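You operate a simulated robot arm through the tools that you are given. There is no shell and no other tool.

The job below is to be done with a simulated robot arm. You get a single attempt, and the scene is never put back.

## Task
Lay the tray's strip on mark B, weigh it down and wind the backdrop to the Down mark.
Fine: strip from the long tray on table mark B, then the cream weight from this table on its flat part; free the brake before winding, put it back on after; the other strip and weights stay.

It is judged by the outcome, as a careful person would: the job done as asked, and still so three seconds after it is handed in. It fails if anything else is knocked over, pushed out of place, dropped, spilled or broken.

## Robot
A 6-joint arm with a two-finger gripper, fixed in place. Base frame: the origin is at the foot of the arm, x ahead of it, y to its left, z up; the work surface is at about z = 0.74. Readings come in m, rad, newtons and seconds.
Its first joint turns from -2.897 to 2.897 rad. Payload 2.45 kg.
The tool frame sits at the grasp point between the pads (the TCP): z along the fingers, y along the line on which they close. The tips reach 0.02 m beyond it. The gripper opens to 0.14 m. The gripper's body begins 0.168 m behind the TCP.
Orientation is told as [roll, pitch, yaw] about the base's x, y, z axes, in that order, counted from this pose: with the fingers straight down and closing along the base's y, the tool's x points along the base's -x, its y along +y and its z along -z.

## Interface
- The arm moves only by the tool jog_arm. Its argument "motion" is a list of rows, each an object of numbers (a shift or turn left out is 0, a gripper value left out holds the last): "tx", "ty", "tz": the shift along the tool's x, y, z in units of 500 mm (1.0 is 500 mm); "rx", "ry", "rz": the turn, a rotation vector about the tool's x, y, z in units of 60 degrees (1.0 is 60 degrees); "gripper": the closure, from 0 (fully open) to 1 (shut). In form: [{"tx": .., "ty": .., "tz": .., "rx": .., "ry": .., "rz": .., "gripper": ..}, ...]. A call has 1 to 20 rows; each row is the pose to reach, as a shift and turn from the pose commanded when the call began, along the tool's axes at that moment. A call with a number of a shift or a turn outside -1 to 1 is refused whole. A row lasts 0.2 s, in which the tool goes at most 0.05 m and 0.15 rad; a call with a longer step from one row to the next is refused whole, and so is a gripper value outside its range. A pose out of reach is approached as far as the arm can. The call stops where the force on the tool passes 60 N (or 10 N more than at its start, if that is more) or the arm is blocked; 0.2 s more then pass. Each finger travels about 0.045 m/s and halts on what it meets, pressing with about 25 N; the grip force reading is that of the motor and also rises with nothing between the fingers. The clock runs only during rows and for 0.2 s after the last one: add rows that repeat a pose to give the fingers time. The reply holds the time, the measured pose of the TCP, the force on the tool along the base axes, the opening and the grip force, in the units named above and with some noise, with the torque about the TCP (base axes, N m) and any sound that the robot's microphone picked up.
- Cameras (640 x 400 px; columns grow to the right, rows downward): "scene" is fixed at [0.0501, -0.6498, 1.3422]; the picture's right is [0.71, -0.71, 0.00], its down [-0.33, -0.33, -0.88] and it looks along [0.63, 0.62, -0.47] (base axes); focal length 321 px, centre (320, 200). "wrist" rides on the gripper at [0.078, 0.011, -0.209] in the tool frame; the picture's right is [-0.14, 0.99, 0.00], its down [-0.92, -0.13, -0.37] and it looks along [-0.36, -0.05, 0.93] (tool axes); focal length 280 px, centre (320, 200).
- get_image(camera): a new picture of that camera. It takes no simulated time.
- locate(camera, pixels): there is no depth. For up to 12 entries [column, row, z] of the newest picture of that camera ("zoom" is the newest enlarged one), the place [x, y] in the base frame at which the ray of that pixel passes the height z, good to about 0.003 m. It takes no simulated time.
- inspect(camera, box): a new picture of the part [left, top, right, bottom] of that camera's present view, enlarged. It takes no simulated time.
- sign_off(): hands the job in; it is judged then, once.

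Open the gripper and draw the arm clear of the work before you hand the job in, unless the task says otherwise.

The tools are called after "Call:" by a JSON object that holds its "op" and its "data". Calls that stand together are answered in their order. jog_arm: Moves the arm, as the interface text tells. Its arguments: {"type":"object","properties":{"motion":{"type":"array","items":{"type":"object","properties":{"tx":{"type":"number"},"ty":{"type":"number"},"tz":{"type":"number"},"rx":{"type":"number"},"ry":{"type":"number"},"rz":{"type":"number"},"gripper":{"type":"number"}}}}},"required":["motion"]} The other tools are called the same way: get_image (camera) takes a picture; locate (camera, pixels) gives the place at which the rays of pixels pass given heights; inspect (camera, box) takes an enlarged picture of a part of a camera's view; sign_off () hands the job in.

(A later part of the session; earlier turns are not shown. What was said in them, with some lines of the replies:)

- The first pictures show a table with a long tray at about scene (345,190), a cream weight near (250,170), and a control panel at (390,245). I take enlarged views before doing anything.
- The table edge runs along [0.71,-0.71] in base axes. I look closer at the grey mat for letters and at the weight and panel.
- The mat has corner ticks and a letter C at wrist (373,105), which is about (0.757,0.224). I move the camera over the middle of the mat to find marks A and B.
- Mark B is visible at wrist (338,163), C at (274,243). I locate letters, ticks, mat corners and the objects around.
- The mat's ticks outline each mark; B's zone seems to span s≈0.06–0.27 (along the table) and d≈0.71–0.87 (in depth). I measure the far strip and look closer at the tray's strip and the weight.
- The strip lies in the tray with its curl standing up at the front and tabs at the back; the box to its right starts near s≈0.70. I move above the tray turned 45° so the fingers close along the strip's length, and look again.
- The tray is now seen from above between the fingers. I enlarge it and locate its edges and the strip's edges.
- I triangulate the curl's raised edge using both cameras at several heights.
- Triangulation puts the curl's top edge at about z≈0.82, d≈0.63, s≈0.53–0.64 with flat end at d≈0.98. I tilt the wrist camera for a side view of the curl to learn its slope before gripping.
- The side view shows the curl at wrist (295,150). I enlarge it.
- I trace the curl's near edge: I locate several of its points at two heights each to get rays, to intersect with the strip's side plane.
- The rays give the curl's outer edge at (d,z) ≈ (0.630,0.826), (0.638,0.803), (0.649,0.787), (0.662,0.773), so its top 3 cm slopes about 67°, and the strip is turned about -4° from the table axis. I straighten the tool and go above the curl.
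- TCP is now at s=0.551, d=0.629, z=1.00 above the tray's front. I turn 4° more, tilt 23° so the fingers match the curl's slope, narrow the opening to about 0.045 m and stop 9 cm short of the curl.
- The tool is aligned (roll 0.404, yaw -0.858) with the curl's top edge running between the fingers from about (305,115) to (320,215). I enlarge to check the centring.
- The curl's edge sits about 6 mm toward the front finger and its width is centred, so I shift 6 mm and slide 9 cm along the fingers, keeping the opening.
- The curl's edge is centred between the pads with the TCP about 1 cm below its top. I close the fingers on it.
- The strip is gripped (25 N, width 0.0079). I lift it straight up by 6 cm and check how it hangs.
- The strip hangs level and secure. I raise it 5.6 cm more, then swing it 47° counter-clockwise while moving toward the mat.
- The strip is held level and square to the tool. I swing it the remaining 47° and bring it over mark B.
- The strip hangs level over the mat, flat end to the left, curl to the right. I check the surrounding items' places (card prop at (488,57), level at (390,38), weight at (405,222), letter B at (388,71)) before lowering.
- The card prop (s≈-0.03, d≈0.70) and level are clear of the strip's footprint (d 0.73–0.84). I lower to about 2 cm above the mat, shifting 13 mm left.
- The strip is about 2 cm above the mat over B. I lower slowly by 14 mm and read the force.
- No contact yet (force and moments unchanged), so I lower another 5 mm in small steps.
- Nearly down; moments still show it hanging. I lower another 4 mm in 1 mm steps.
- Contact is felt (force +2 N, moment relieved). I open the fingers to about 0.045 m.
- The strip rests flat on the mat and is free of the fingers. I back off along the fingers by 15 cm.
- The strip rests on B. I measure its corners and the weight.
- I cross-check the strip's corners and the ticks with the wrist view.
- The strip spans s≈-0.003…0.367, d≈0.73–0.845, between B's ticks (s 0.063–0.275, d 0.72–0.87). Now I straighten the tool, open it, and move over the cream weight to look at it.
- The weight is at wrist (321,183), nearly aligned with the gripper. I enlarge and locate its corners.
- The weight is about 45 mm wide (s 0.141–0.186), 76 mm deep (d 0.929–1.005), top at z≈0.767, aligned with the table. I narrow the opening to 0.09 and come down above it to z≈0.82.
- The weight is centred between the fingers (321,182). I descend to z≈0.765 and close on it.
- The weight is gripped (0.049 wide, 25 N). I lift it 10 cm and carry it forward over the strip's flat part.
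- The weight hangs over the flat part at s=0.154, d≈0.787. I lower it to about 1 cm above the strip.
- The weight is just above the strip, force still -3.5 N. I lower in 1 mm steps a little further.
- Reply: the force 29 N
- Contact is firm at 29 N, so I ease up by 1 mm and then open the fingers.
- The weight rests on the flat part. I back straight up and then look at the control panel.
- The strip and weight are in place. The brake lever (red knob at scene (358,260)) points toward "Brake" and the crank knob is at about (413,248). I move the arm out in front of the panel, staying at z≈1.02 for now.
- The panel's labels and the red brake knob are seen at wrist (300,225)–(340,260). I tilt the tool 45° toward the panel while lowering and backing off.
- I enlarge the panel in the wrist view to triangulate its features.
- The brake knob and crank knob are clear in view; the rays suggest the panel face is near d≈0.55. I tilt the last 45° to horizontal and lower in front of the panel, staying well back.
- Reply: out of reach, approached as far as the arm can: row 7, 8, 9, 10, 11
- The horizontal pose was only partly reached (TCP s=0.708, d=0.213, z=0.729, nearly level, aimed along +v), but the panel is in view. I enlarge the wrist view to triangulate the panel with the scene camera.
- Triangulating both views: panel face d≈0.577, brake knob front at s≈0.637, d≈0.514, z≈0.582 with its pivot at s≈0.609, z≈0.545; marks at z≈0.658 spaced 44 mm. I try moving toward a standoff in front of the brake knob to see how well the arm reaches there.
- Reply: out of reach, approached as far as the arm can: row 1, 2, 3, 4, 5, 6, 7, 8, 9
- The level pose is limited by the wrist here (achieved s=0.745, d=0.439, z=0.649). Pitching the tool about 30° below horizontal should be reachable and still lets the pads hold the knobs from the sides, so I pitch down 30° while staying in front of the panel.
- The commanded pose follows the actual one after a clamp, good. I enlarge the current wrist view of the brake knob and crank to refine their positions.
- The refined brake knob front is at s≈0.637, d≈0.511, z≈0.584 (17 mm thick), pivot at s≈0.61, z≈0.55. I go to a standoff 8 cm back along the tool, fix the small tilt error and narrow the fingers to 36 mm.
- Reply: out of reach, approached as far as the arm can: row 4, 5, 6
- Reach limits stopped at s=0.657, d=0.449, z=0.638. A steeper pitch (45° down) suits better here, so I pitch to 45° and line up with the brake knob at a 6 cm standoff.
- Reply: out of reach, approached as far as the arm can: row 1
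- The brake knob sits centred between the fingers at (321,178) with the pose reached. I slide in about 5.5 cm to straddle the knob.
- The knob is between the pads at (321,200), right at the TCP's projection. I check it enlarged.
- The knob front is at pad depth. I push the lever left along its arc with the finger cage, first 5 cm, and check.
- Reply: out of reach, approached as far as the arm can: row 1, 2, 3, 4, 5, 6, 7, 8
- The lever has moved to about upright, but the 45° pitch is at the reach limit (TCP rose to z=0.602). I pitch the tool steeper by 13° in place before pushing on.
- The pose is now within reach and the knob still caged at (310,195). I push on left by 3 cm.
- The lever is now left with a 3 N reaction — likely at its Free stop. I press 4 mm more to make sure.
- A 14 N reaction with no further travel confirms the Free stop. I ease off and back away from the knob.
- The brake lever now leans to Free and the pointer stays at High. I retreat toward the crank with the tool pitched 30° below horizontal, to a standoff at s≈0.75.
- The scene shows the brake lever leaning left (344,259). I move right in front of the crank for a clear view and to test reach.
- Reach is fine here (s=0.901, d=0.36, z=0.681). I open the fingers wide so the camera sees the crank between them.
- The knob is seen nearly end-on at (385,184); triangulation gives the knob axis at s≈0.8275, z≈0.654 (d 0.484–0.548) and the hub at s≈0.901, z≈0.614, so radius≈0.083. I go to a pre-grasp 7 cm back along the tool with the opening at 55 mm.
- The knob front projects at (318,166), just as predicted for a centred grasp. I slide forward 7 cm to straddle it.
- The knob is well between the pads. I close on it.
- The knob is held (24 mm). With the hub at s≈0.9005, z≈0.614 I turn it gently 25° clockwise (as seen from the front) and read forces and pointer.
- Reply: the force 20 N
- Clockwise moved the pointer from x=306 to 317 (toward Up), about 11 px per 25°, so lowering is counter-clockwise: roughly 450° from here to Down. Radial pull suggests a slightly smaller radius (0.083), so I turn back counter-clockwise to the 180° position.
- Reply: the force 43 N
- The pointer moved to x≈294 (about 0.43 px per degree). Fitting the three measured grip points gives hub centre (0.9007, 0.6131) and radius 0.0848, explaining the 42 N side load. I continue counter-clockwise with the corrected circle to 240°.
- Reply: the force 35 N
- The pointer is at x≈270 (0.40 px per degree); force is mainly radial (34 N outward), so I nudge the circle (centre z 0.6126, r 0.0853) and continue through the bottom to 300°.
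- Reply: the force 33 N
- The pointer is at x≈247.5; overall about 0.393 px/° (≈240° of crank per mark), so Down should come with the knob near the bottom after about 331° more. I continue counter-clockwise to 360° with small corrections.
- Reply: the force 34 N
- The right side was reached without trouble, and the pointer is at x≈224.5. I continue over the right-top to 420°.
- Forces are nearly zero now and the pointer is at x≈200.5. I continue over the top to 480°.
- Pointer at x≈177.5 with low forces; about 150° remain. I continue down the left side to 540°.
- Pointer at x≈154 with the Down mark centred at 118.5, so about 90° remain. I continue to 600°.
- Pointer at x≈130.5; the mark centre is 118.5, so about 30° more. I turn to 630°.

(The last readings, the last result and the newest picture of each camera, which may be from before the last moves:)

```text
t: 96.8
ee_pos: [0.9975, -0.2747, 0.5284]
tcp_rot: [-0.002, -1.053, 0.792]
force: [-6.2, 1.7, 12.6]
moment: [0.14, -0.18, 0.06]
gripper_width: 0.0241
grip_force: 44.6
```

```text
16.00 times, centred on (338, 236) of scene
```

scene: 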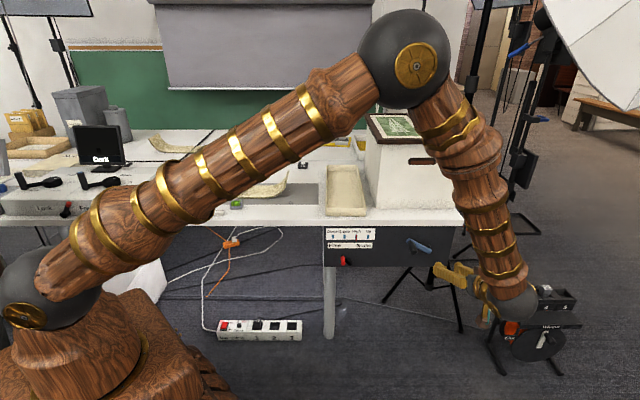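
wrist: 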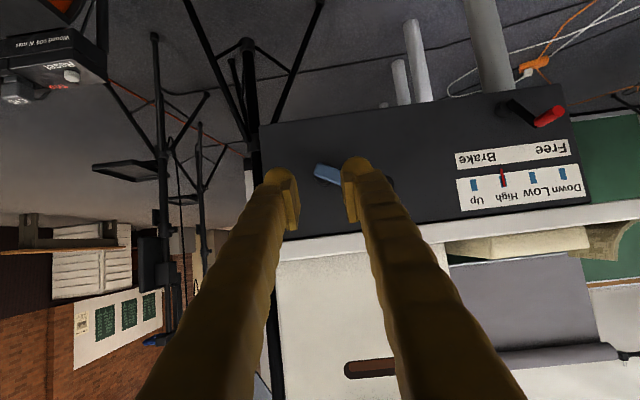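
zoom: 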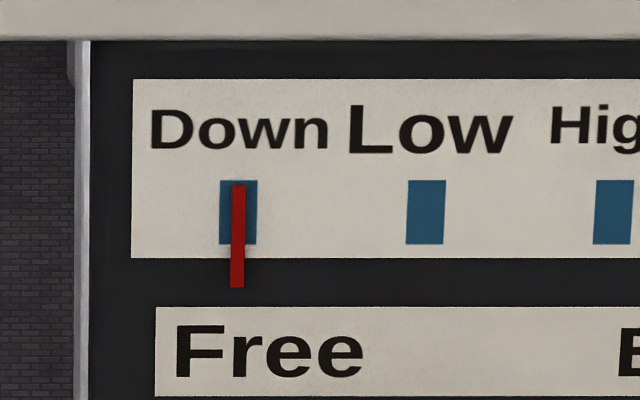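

The pointer sits centred on the Down mark (238.5 vs 238 in the 16× view). I open the fingers to release the knob and check it stays.

Call:
{"op": "jog_arm", "data": {"motion": [{"gripper": 0.8}, {"gripper": 0.7}, {"gripper": 0.62}, {"gripper": 0.58}, {"gripper": 0.58}, {"gripper": 0.58}]}}

Call:
{"op": "inspect", "data": {"camera": "scene", "box": [322, 226, 354, 246]}}

Call:
{"op": "inspect", "data": {"camera": "wrist", "box": [220, 100, 420, 260]}}

```text
t: 98.2
ee_pos: [0.9996, -0.274, 0.5272]
tcp_rot: [-0.002, -1.053, 0.792]
force: [-0.3, -0.4, -0.1]
moment: [0.0, -0.02, -0.01]
gripper_width: 0.0591
grip_force: 0.0
```

```text
16.00 times, centred on (338, 236) of scene
```

zoom: 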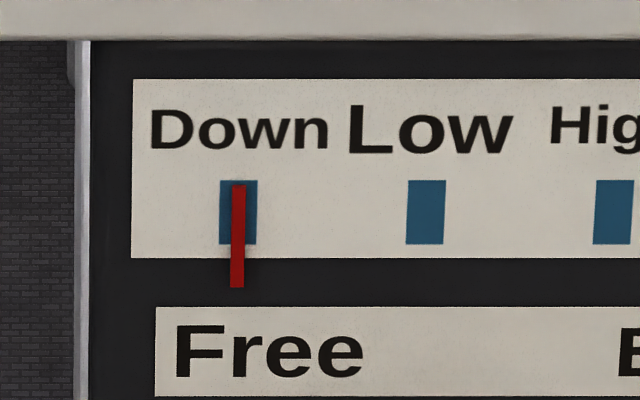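

```text
2.50 times, centred on (320, 180) of wrist
```

zoom: 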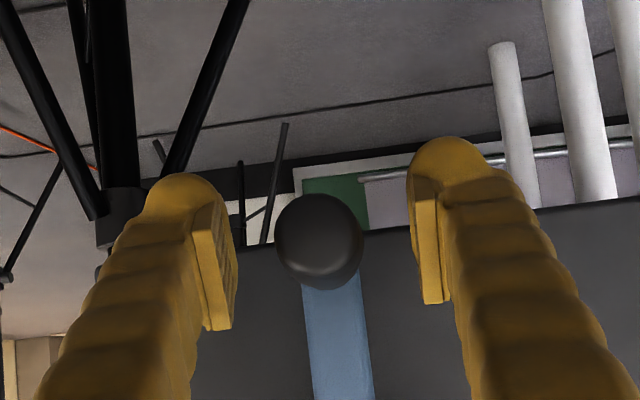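

The pointer stays on Down with the knob released. I back off along the tool axis.

Call:
{"op": "jog_arm", "data": {"motion": [{"tz": -0.04}, {"tz": -0.09}, {"tz": -0.14}, {"tz": -0.19}, {"tz": -0.24}, {"tz": -0.24}]}}

Call:
{"op": "inspect", "data": {"camera": "scene", "box": [310, 210, 450, 300]}}

Call:
{"op": "get_image", "data": {"camera": "wrist"}}

```text
t: 99.6
ee_pos: [0.9233, -0.3498, 0.585]
tcp_rot: [-0.002, -1.052, 0.791]
force: [0.7, 0.6, 0.3]
moment: [-0.03, 0.0, 0.0]
gripper_width: 0.0585
grip_force: 0.0
```

```text
4.44 times, centred on (380, 255) of scene
```

zoom: 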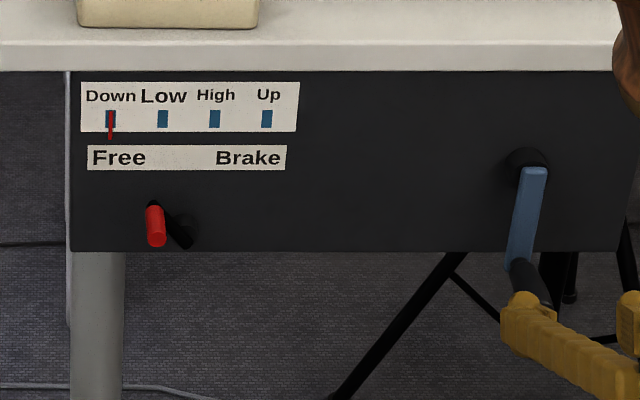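

```text
taken
```

wrist: 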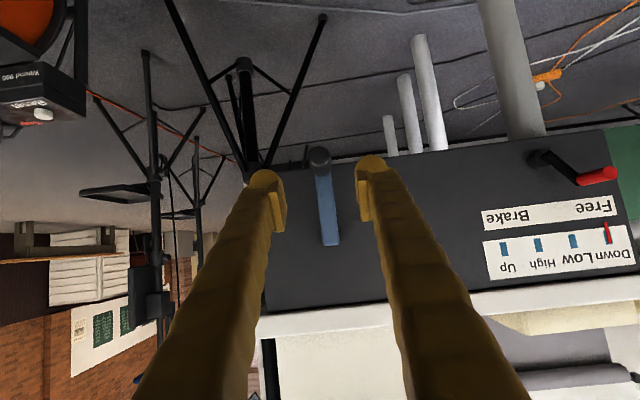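

The crank hangs at the bottom, pointer on Down, brake knob at the left (Free). I move over to the brake with the steeper pitch used before, narrowing the fingers to 40 mm.

Call:
{"op": "jog_arm", "data": {"motion": [{"tx": -0.024, "ty": 0.07, "tz": -0.01, "ry": 0.052, "gripper": 0.714}, {"tx": -0.048, "ty": 0.141, "tz": -0.02, "ry": 0.105, "gripper": 0.714}, {"tx": -0.071, "ty": 0.212, "tz": -0.03, "ry": 0.157, "gripper": 0.714}, {"tx": -0.095, "ty": 0.283, "tz": -0.04, "ry": 0.21, "gripper": 0.714}, {"tx": -0.119, "ty": 0.353, "tz": -0.049, "ry": 0.262, "gripper": 0.714}, {"tx": -0.143, "ty": 0.424, "tz": -0.059, "ry": 0.315, "gripper": 0.714}, {"tx": -0.166, "ty": 0.495, "tz": -0.069, "ry": 0.367, "gripper": 0.714}, {"tx": -0.19, "ty": 0.565, "tz": -0.079, "ry": 0.42, "gripper": 0.714}, {"tx": -0.214, "ty": 0.636, "tz": -0.089, "ry": 0.472, "gripper": 0.714}, {"tx": -0.214, "ty": 0.636, "tz": -0.089, "ry": 0.472, "gripper": 0.714}]}}

Call:
{"op": "get_image", "data": {"camera": "wrist"}}

Call:
{"op": "get_image", "data": {"camera": "scene"}}

```text
t: 101.8
ee_pos: [0.7082, -0.1149, 0.7004]
tcp_rot: [0.001, -0.556, 0.792]
force: [0.3, -0.3, 0.5]
moment: [-0.03, -0.02, 0.0]
gripper_width: 0.0402
grip_force: 0.0
```

```text
taken
```

wrist: 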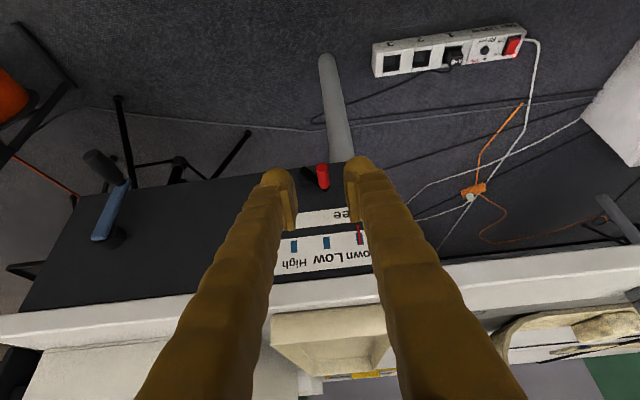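

```text
taken
```

scene: 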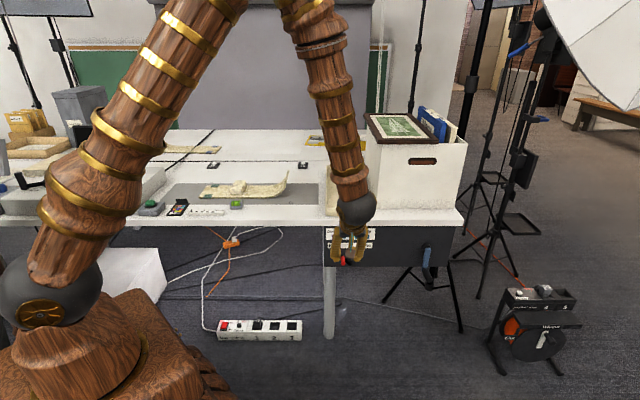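

The red knob appears centred at (322,178). I go to a 7 cm standoff on its approach line and check centring.

Call:
{"op": "jog_arm", "data": {"motion": [{"tx": -0.012, "tz": 0.048}, {"tx": -0.025, "tz": 0.096}, {"tx": -0.037, "tz": 0.144}, {"tx": -0.037, "tz": 0.144}]}}

Call:
{"op": "inspect", "data": {"camera": "wrist", "box": [240, 120, 400, 240]}}

```text
t: 102.8
ee_pos: [0.747, -0.0761, 0.6484]
tcp_rot: [-0.002, -0.559, 0.792]
force: [0.1, -0.7, -0.1]
moment: [0.0, 0.01, 0.04]
gripper_width: 0.0399
grip_force: 0.0
```

```text
3.33 times, centred on (320, 180) of wrist
```

zoom: 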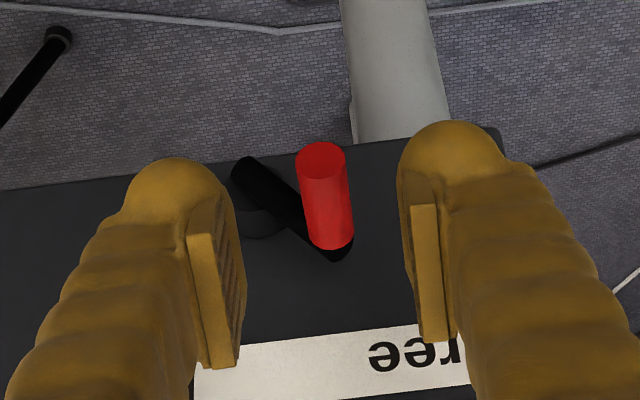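

The knob is centred between the fingers. I slide in 7 cm to straddle it.

Call:
{"op": "jog_arm", "data": {"motion": [{"tz": 0.035}, {"tz": 0.07}, {"tz": 0.105}, {"tz": 0.14}, {"tz": 0.14}]}}

Call:
{"op": "inspect", "data": {"camera": "wrist", "box": [240, 120, 400, 240]}}

```text
t: 104.0
ee_pos: [0.7731, -0.05, 0.5886]
tcp_rot: [0.0, -0.558, 0.79]
force: [0.1, 0.2, 0.1]
moment: [-0.01, -0.02, 0.01]
gripper_width: 0.0401
grip_force: 0.0
```

```text
3.33 times, centred on (320, 180) of wrist
```

zoom: 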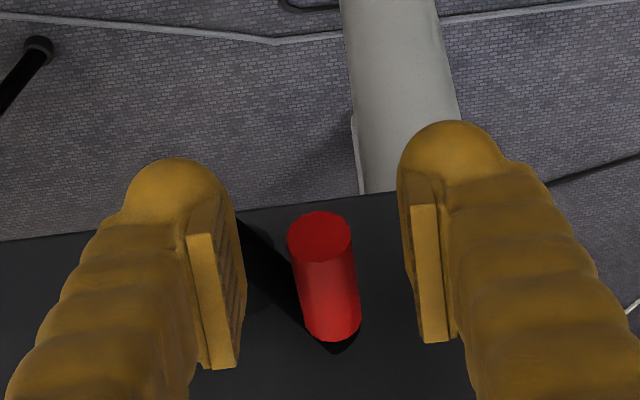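

The knob sits between the pads. I push it right along its arc toward Brake.

Call:
{"op": "jog_arm", "data": {"motion": [{"tx": -0.002, "ty": -0.016, "tz": -0.003}, {"tx": -0.004, "ty": -0.032, "tz": -0.006}, {"tx": -0.005, "ty": -0.048, "tz": -0.008}, {"tx": -0.005, "ty": -0.064, "tz": -0.009}, {"tx": -0.005, "ty": -0.08, "tz": -0.009}, {"tx": -0.005, "ty": -0.096, "tz": -0.008}, {"tx": -0.003, "ty": -0.112, "tz": -0.005}, {"tx": 0.0, "ty": -0.126, "tz": 0.0}, {"tx": 0.0, "ty": -0.134, "tz": 0.0}, {"tx": 0.0, "ty": -0.134, "tz": 0.0}]}}

Call:
{"op": "inspect", "data": {"camera": "wrist", "box": [220, 120, 460, 300]}}

Call:
{"op": "inspect", "data": {"camera": "scene", "box": [310, 210, 450, 300]}}

```text
t: 106.2
ee_pos: [0.8208, -0.0985, 0.5898]
tcp_rot: [0.0, -0.558, 0.792]
force: [0.9, 0.6, 0.9]
moment: [-0.01, -0.01, -0.01]
gripper_width: 0.0399
grip_force: 0.1
```

```text
2.22 times, centred on (340, 210) of wrist
```

zoom: 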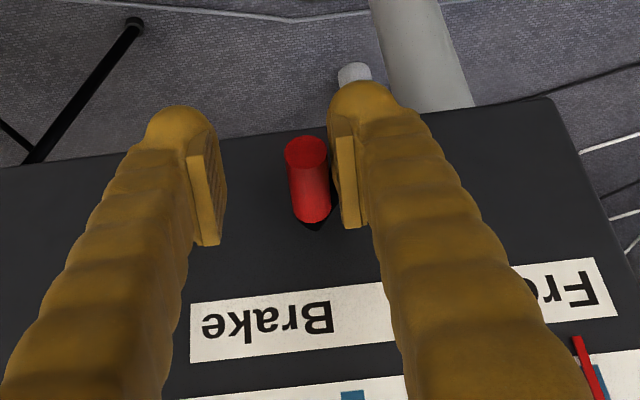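

```text
4.44 times, centred on (380, 255) of scene
```

zoom: 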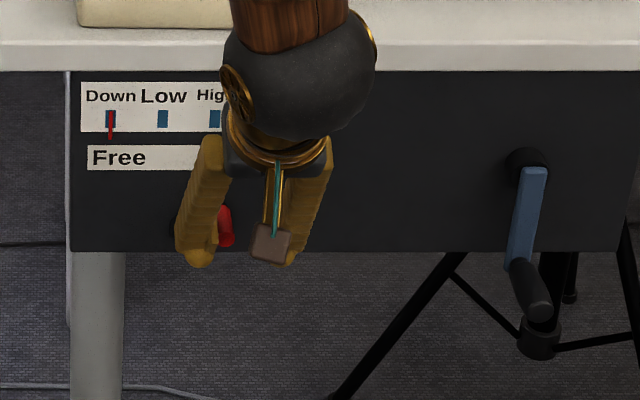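

The lever has swung right with almost no force. I push a few mm more until I feel the Brake stop.

Call:
{"op": "jog_arm", "data": {"motion": [{"ty": -0.004}, {"ty": -0.008}, {"ty": -0.012}, {"ty": -0.012}]}}

Call:
{"op": "inspect", "data": {"camera": "wrist", "box": [220, 120, 460, 300]}}

```text
t: 107.2
ee_pos: [0.824, -0.1024, 0.5898]
tcp_rot: [-0.002, -0.558, 0.791]
force: [-8.0, 10.1, -4.2]
moment: [-0.06, 0.02, 0.06]
gripper_width: 0.0483
grip_force: 6.7
```

```text
2.22 times, centred on (340, 210) of wrist
```

zoom: 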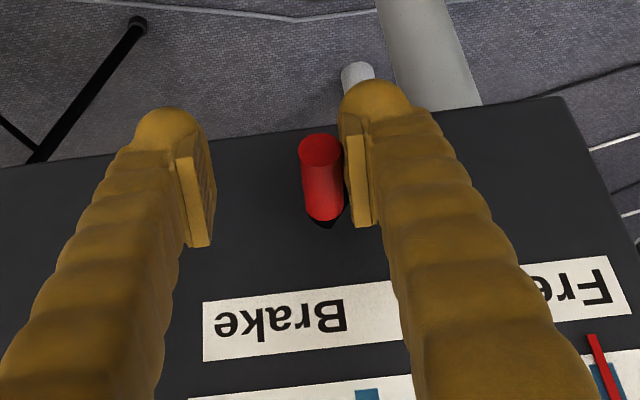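

A 13 N reaction at s≈0.655 shows the lever at the Brake stop. I ease off 1 cm and back away.

Call:
{"op": "jog_arm", "data": {"motion": [{"ty": 0.008}, {"ty": 0.018}, {"ty": 0.018, "tz": -0.03}, {"ty": 0.018, "tz": -0.08}, {"ty": 0.018, "tz": -0.14}, {"ty": 0.018, "tx": 0.05, "tz": -0.2}, {"ty": 0.018, "tx": 0.12, "tz": -0.26}, {"ty": 0.018, "tx": 0.2, "tz": -0.3}, {"ty": 0.018, "tx": 0.2, "tz": -0.3}]}}

Call:
{"op": "get_image", "data": {"camera": "scene"}}

Call:
{"op": "get_image", "data": {"camera": "wrist"}}

```text
t: 109.2
ee_pos: [0.7026, -0.2109, 0.6639]
tcp_rot: [0.0, -0.558, 0.79]
force: [0.0, 0.2, 0.2]
moment: [0.01, 0.03, -0.03]
gripper_width: 0.04
grip_force: 0.0
```

```text
taken
```

scene: 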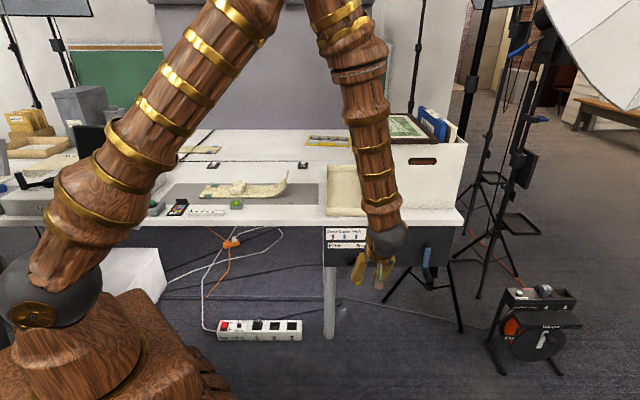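

```text
taken
```

wrist: 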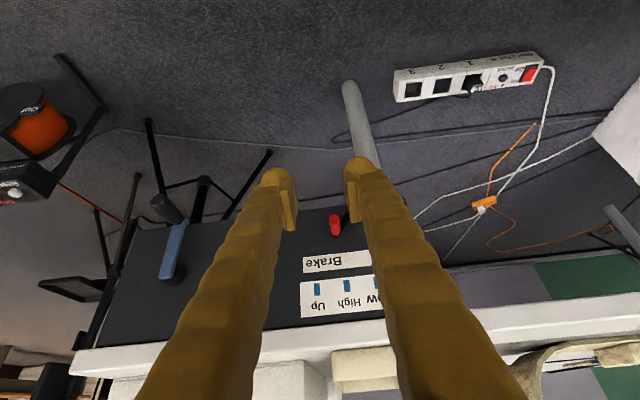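

The brake knob looks to be on the Brake side. I raise the arm clear of the panel, straighten the tool and open the gripper.

Call:
{"op": "jog_arm", "data": {"motion": [{"tx": -0.02, "tz": -0.066, "ry": 0.03, "gripper": 0.3}, {"tx": -0.04, "tz": -0.132, "ry": 0.08, "gripper": 0.0}, {"tx": -0.06, "tz": -0.198, "ry": 0.14, "gripper": 0.0}, {"tx": -0.08, "tz": -0.264, "ry": 0.2, "gripper": 0.0}, {"tx": -0.1, "tz": -0.33, "ry": 0.27, "gripper": 0.0}, {"tx": -0.12, "tz": -0.396, "ry": 0.34, "gripper": 0.0}, {"tx": -0.14, "tz": -0.462, "ry": 0.41, "gripper": 0.0}, {"tx": -0.16, "tz": -0.528, "ry": 0.48, "gripper": 0.0}, {"tx": -0.182, "tz": -0.594, "ry": 0.533, "gripper": 0.0}, {"tx": -0.182, "tz": -0.594, "ry": 0.533, "gripper": 0.0}]}}

Call:
{"op": "get_image", "data": {"camera": "scene"}}

Call:
{"op": "inspect", "data": {"camera": "scene", "box": [310, 210, 450, 300]}}

Call:
{"op": "inspect", "data": {"camera": "scene", "box": [130, 120, 390, 230]}}

```text
t: 111.4
ee_pos: [0.645, -0.2689, 0.9657]
tcp_rot: [-0.003, 0.0, 0.791]
force: [0.1, -0.3, -0.3]
moment: [-0.02, -0.04, -0.03]
gripper_width: 0.1401
grip_force: 0.0
```

```text
taken
```

scene: 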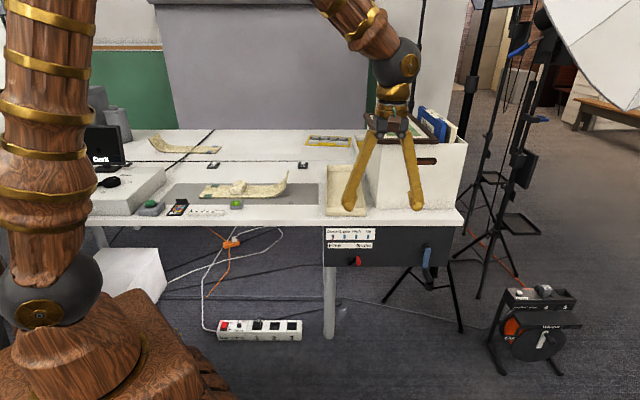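

```text
4.44 times, centred on (380, 255) of scene
```

zoom: 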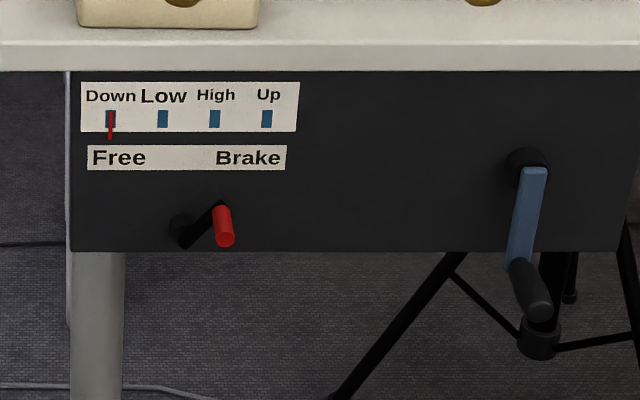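

```text
2.46 times, centred on (260, 175) of scene
```

zoom: 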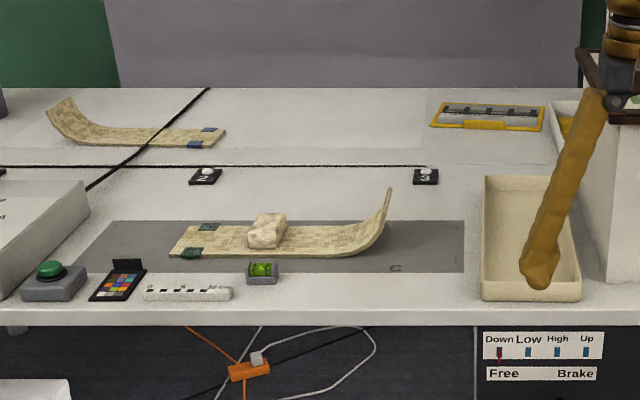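

The scene shows the pointer on Down, the lever back on Brake, the strip on B with the weight, and nothing else moved. I raise the arm a little further and take a last close look.

Call:
{"op": "jog_arm", "data": {"motion": [{"tz": -0.05, "tx": 0.03}, {"tz": -0.1, "tx": 0.06}, {"tz": -0.15, "tx": 0.09}, {"tz": -0.2, "tx": 0.12}, {"tz": -0.2, "tx": 0.12}, {"tz": -0.2, "tx": 0.12}]}}

Call:
{"op": "inspect", "data": {"camera": "scene", "box": [322, 226, 374, 266]}}

Call:
{"op": "inspect", "data": {"camera": "scene", "box": [180, 150, 320, 220]}}

Call:
{"op": "get_image", "data": {"camera": "scene"}}

```text
t: 112.8
ee_pos: [0.602, -0.3113, 1.0636]
tcp_rot: [-0.001, 0.0, 0.791]
force: [-0.3, 0.4, -0.4]
moment: [0.0, 0.05, 0.01]
gripper_width: 0.1402
grip_force: 0.1
```

```text
10.00 times, centred on (348, 246) of scene
```

zoom: 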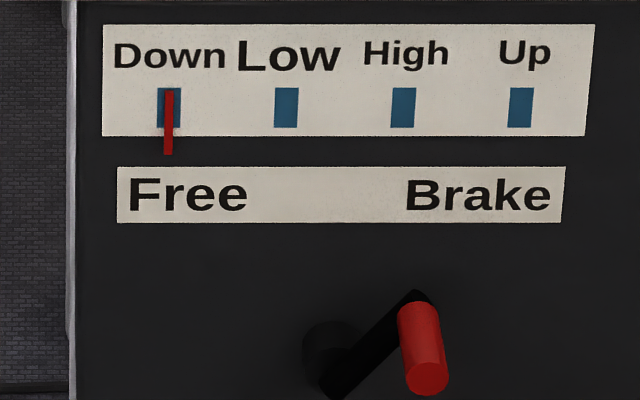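

```text
4.57 times, centred on (250, 185) of scene
```

zoom: 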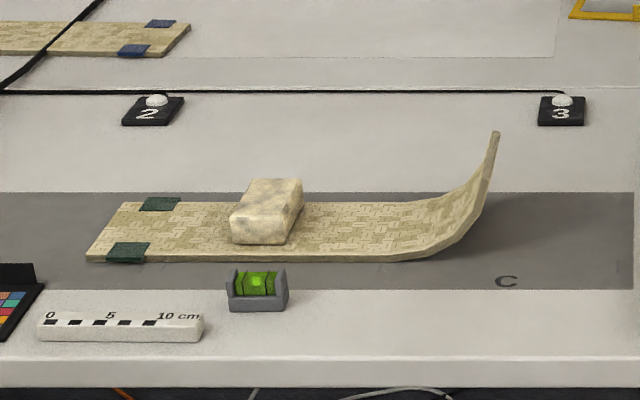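

```text
taken
```

scene: 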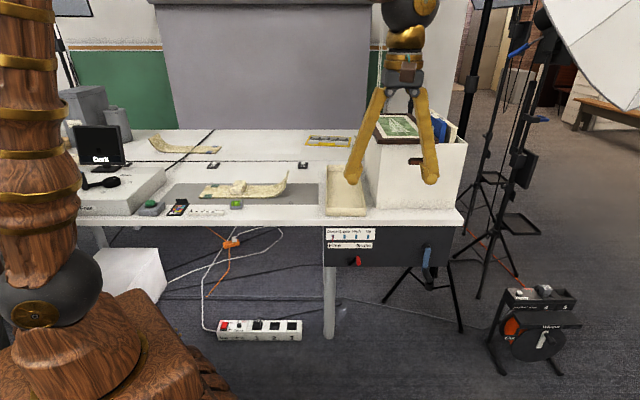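

The final pictures show the pointer on Down, the brake lever on Brake and the strip on mark B with the cream weight on its flat part. The gripper is open and the arm is clear, so I hand the job in.

Call:
{"op": "sign_off", "data": {}}

```text
The job is handed in.
```

The job is done and handed in. The last pictures, taken just before, show everything in place.

- **Strip:** The strip from the long tray lies on table mark B along the length of the grey mat, with its curl to the right. Its flat part covers B, but at about 37 cm it is longer than the 21 cm mark and runs past it at both ends.
- **Weight:** The cream weight from this table sits on the strip's flat part.
- **Backdrop:** The pointer is centred on the Down mark. My first 25° test turn of the crank went toward Up, so I reversed it.
- **Brake:** I pushed the lever to its Free stop before winding. Afterwards I pushed it back to its Brake stop.
- **Everything else:** Nothing else looks moved or knocked over, and the other strip is where it was. The gripper is open and the arm is clear of the table and panel.
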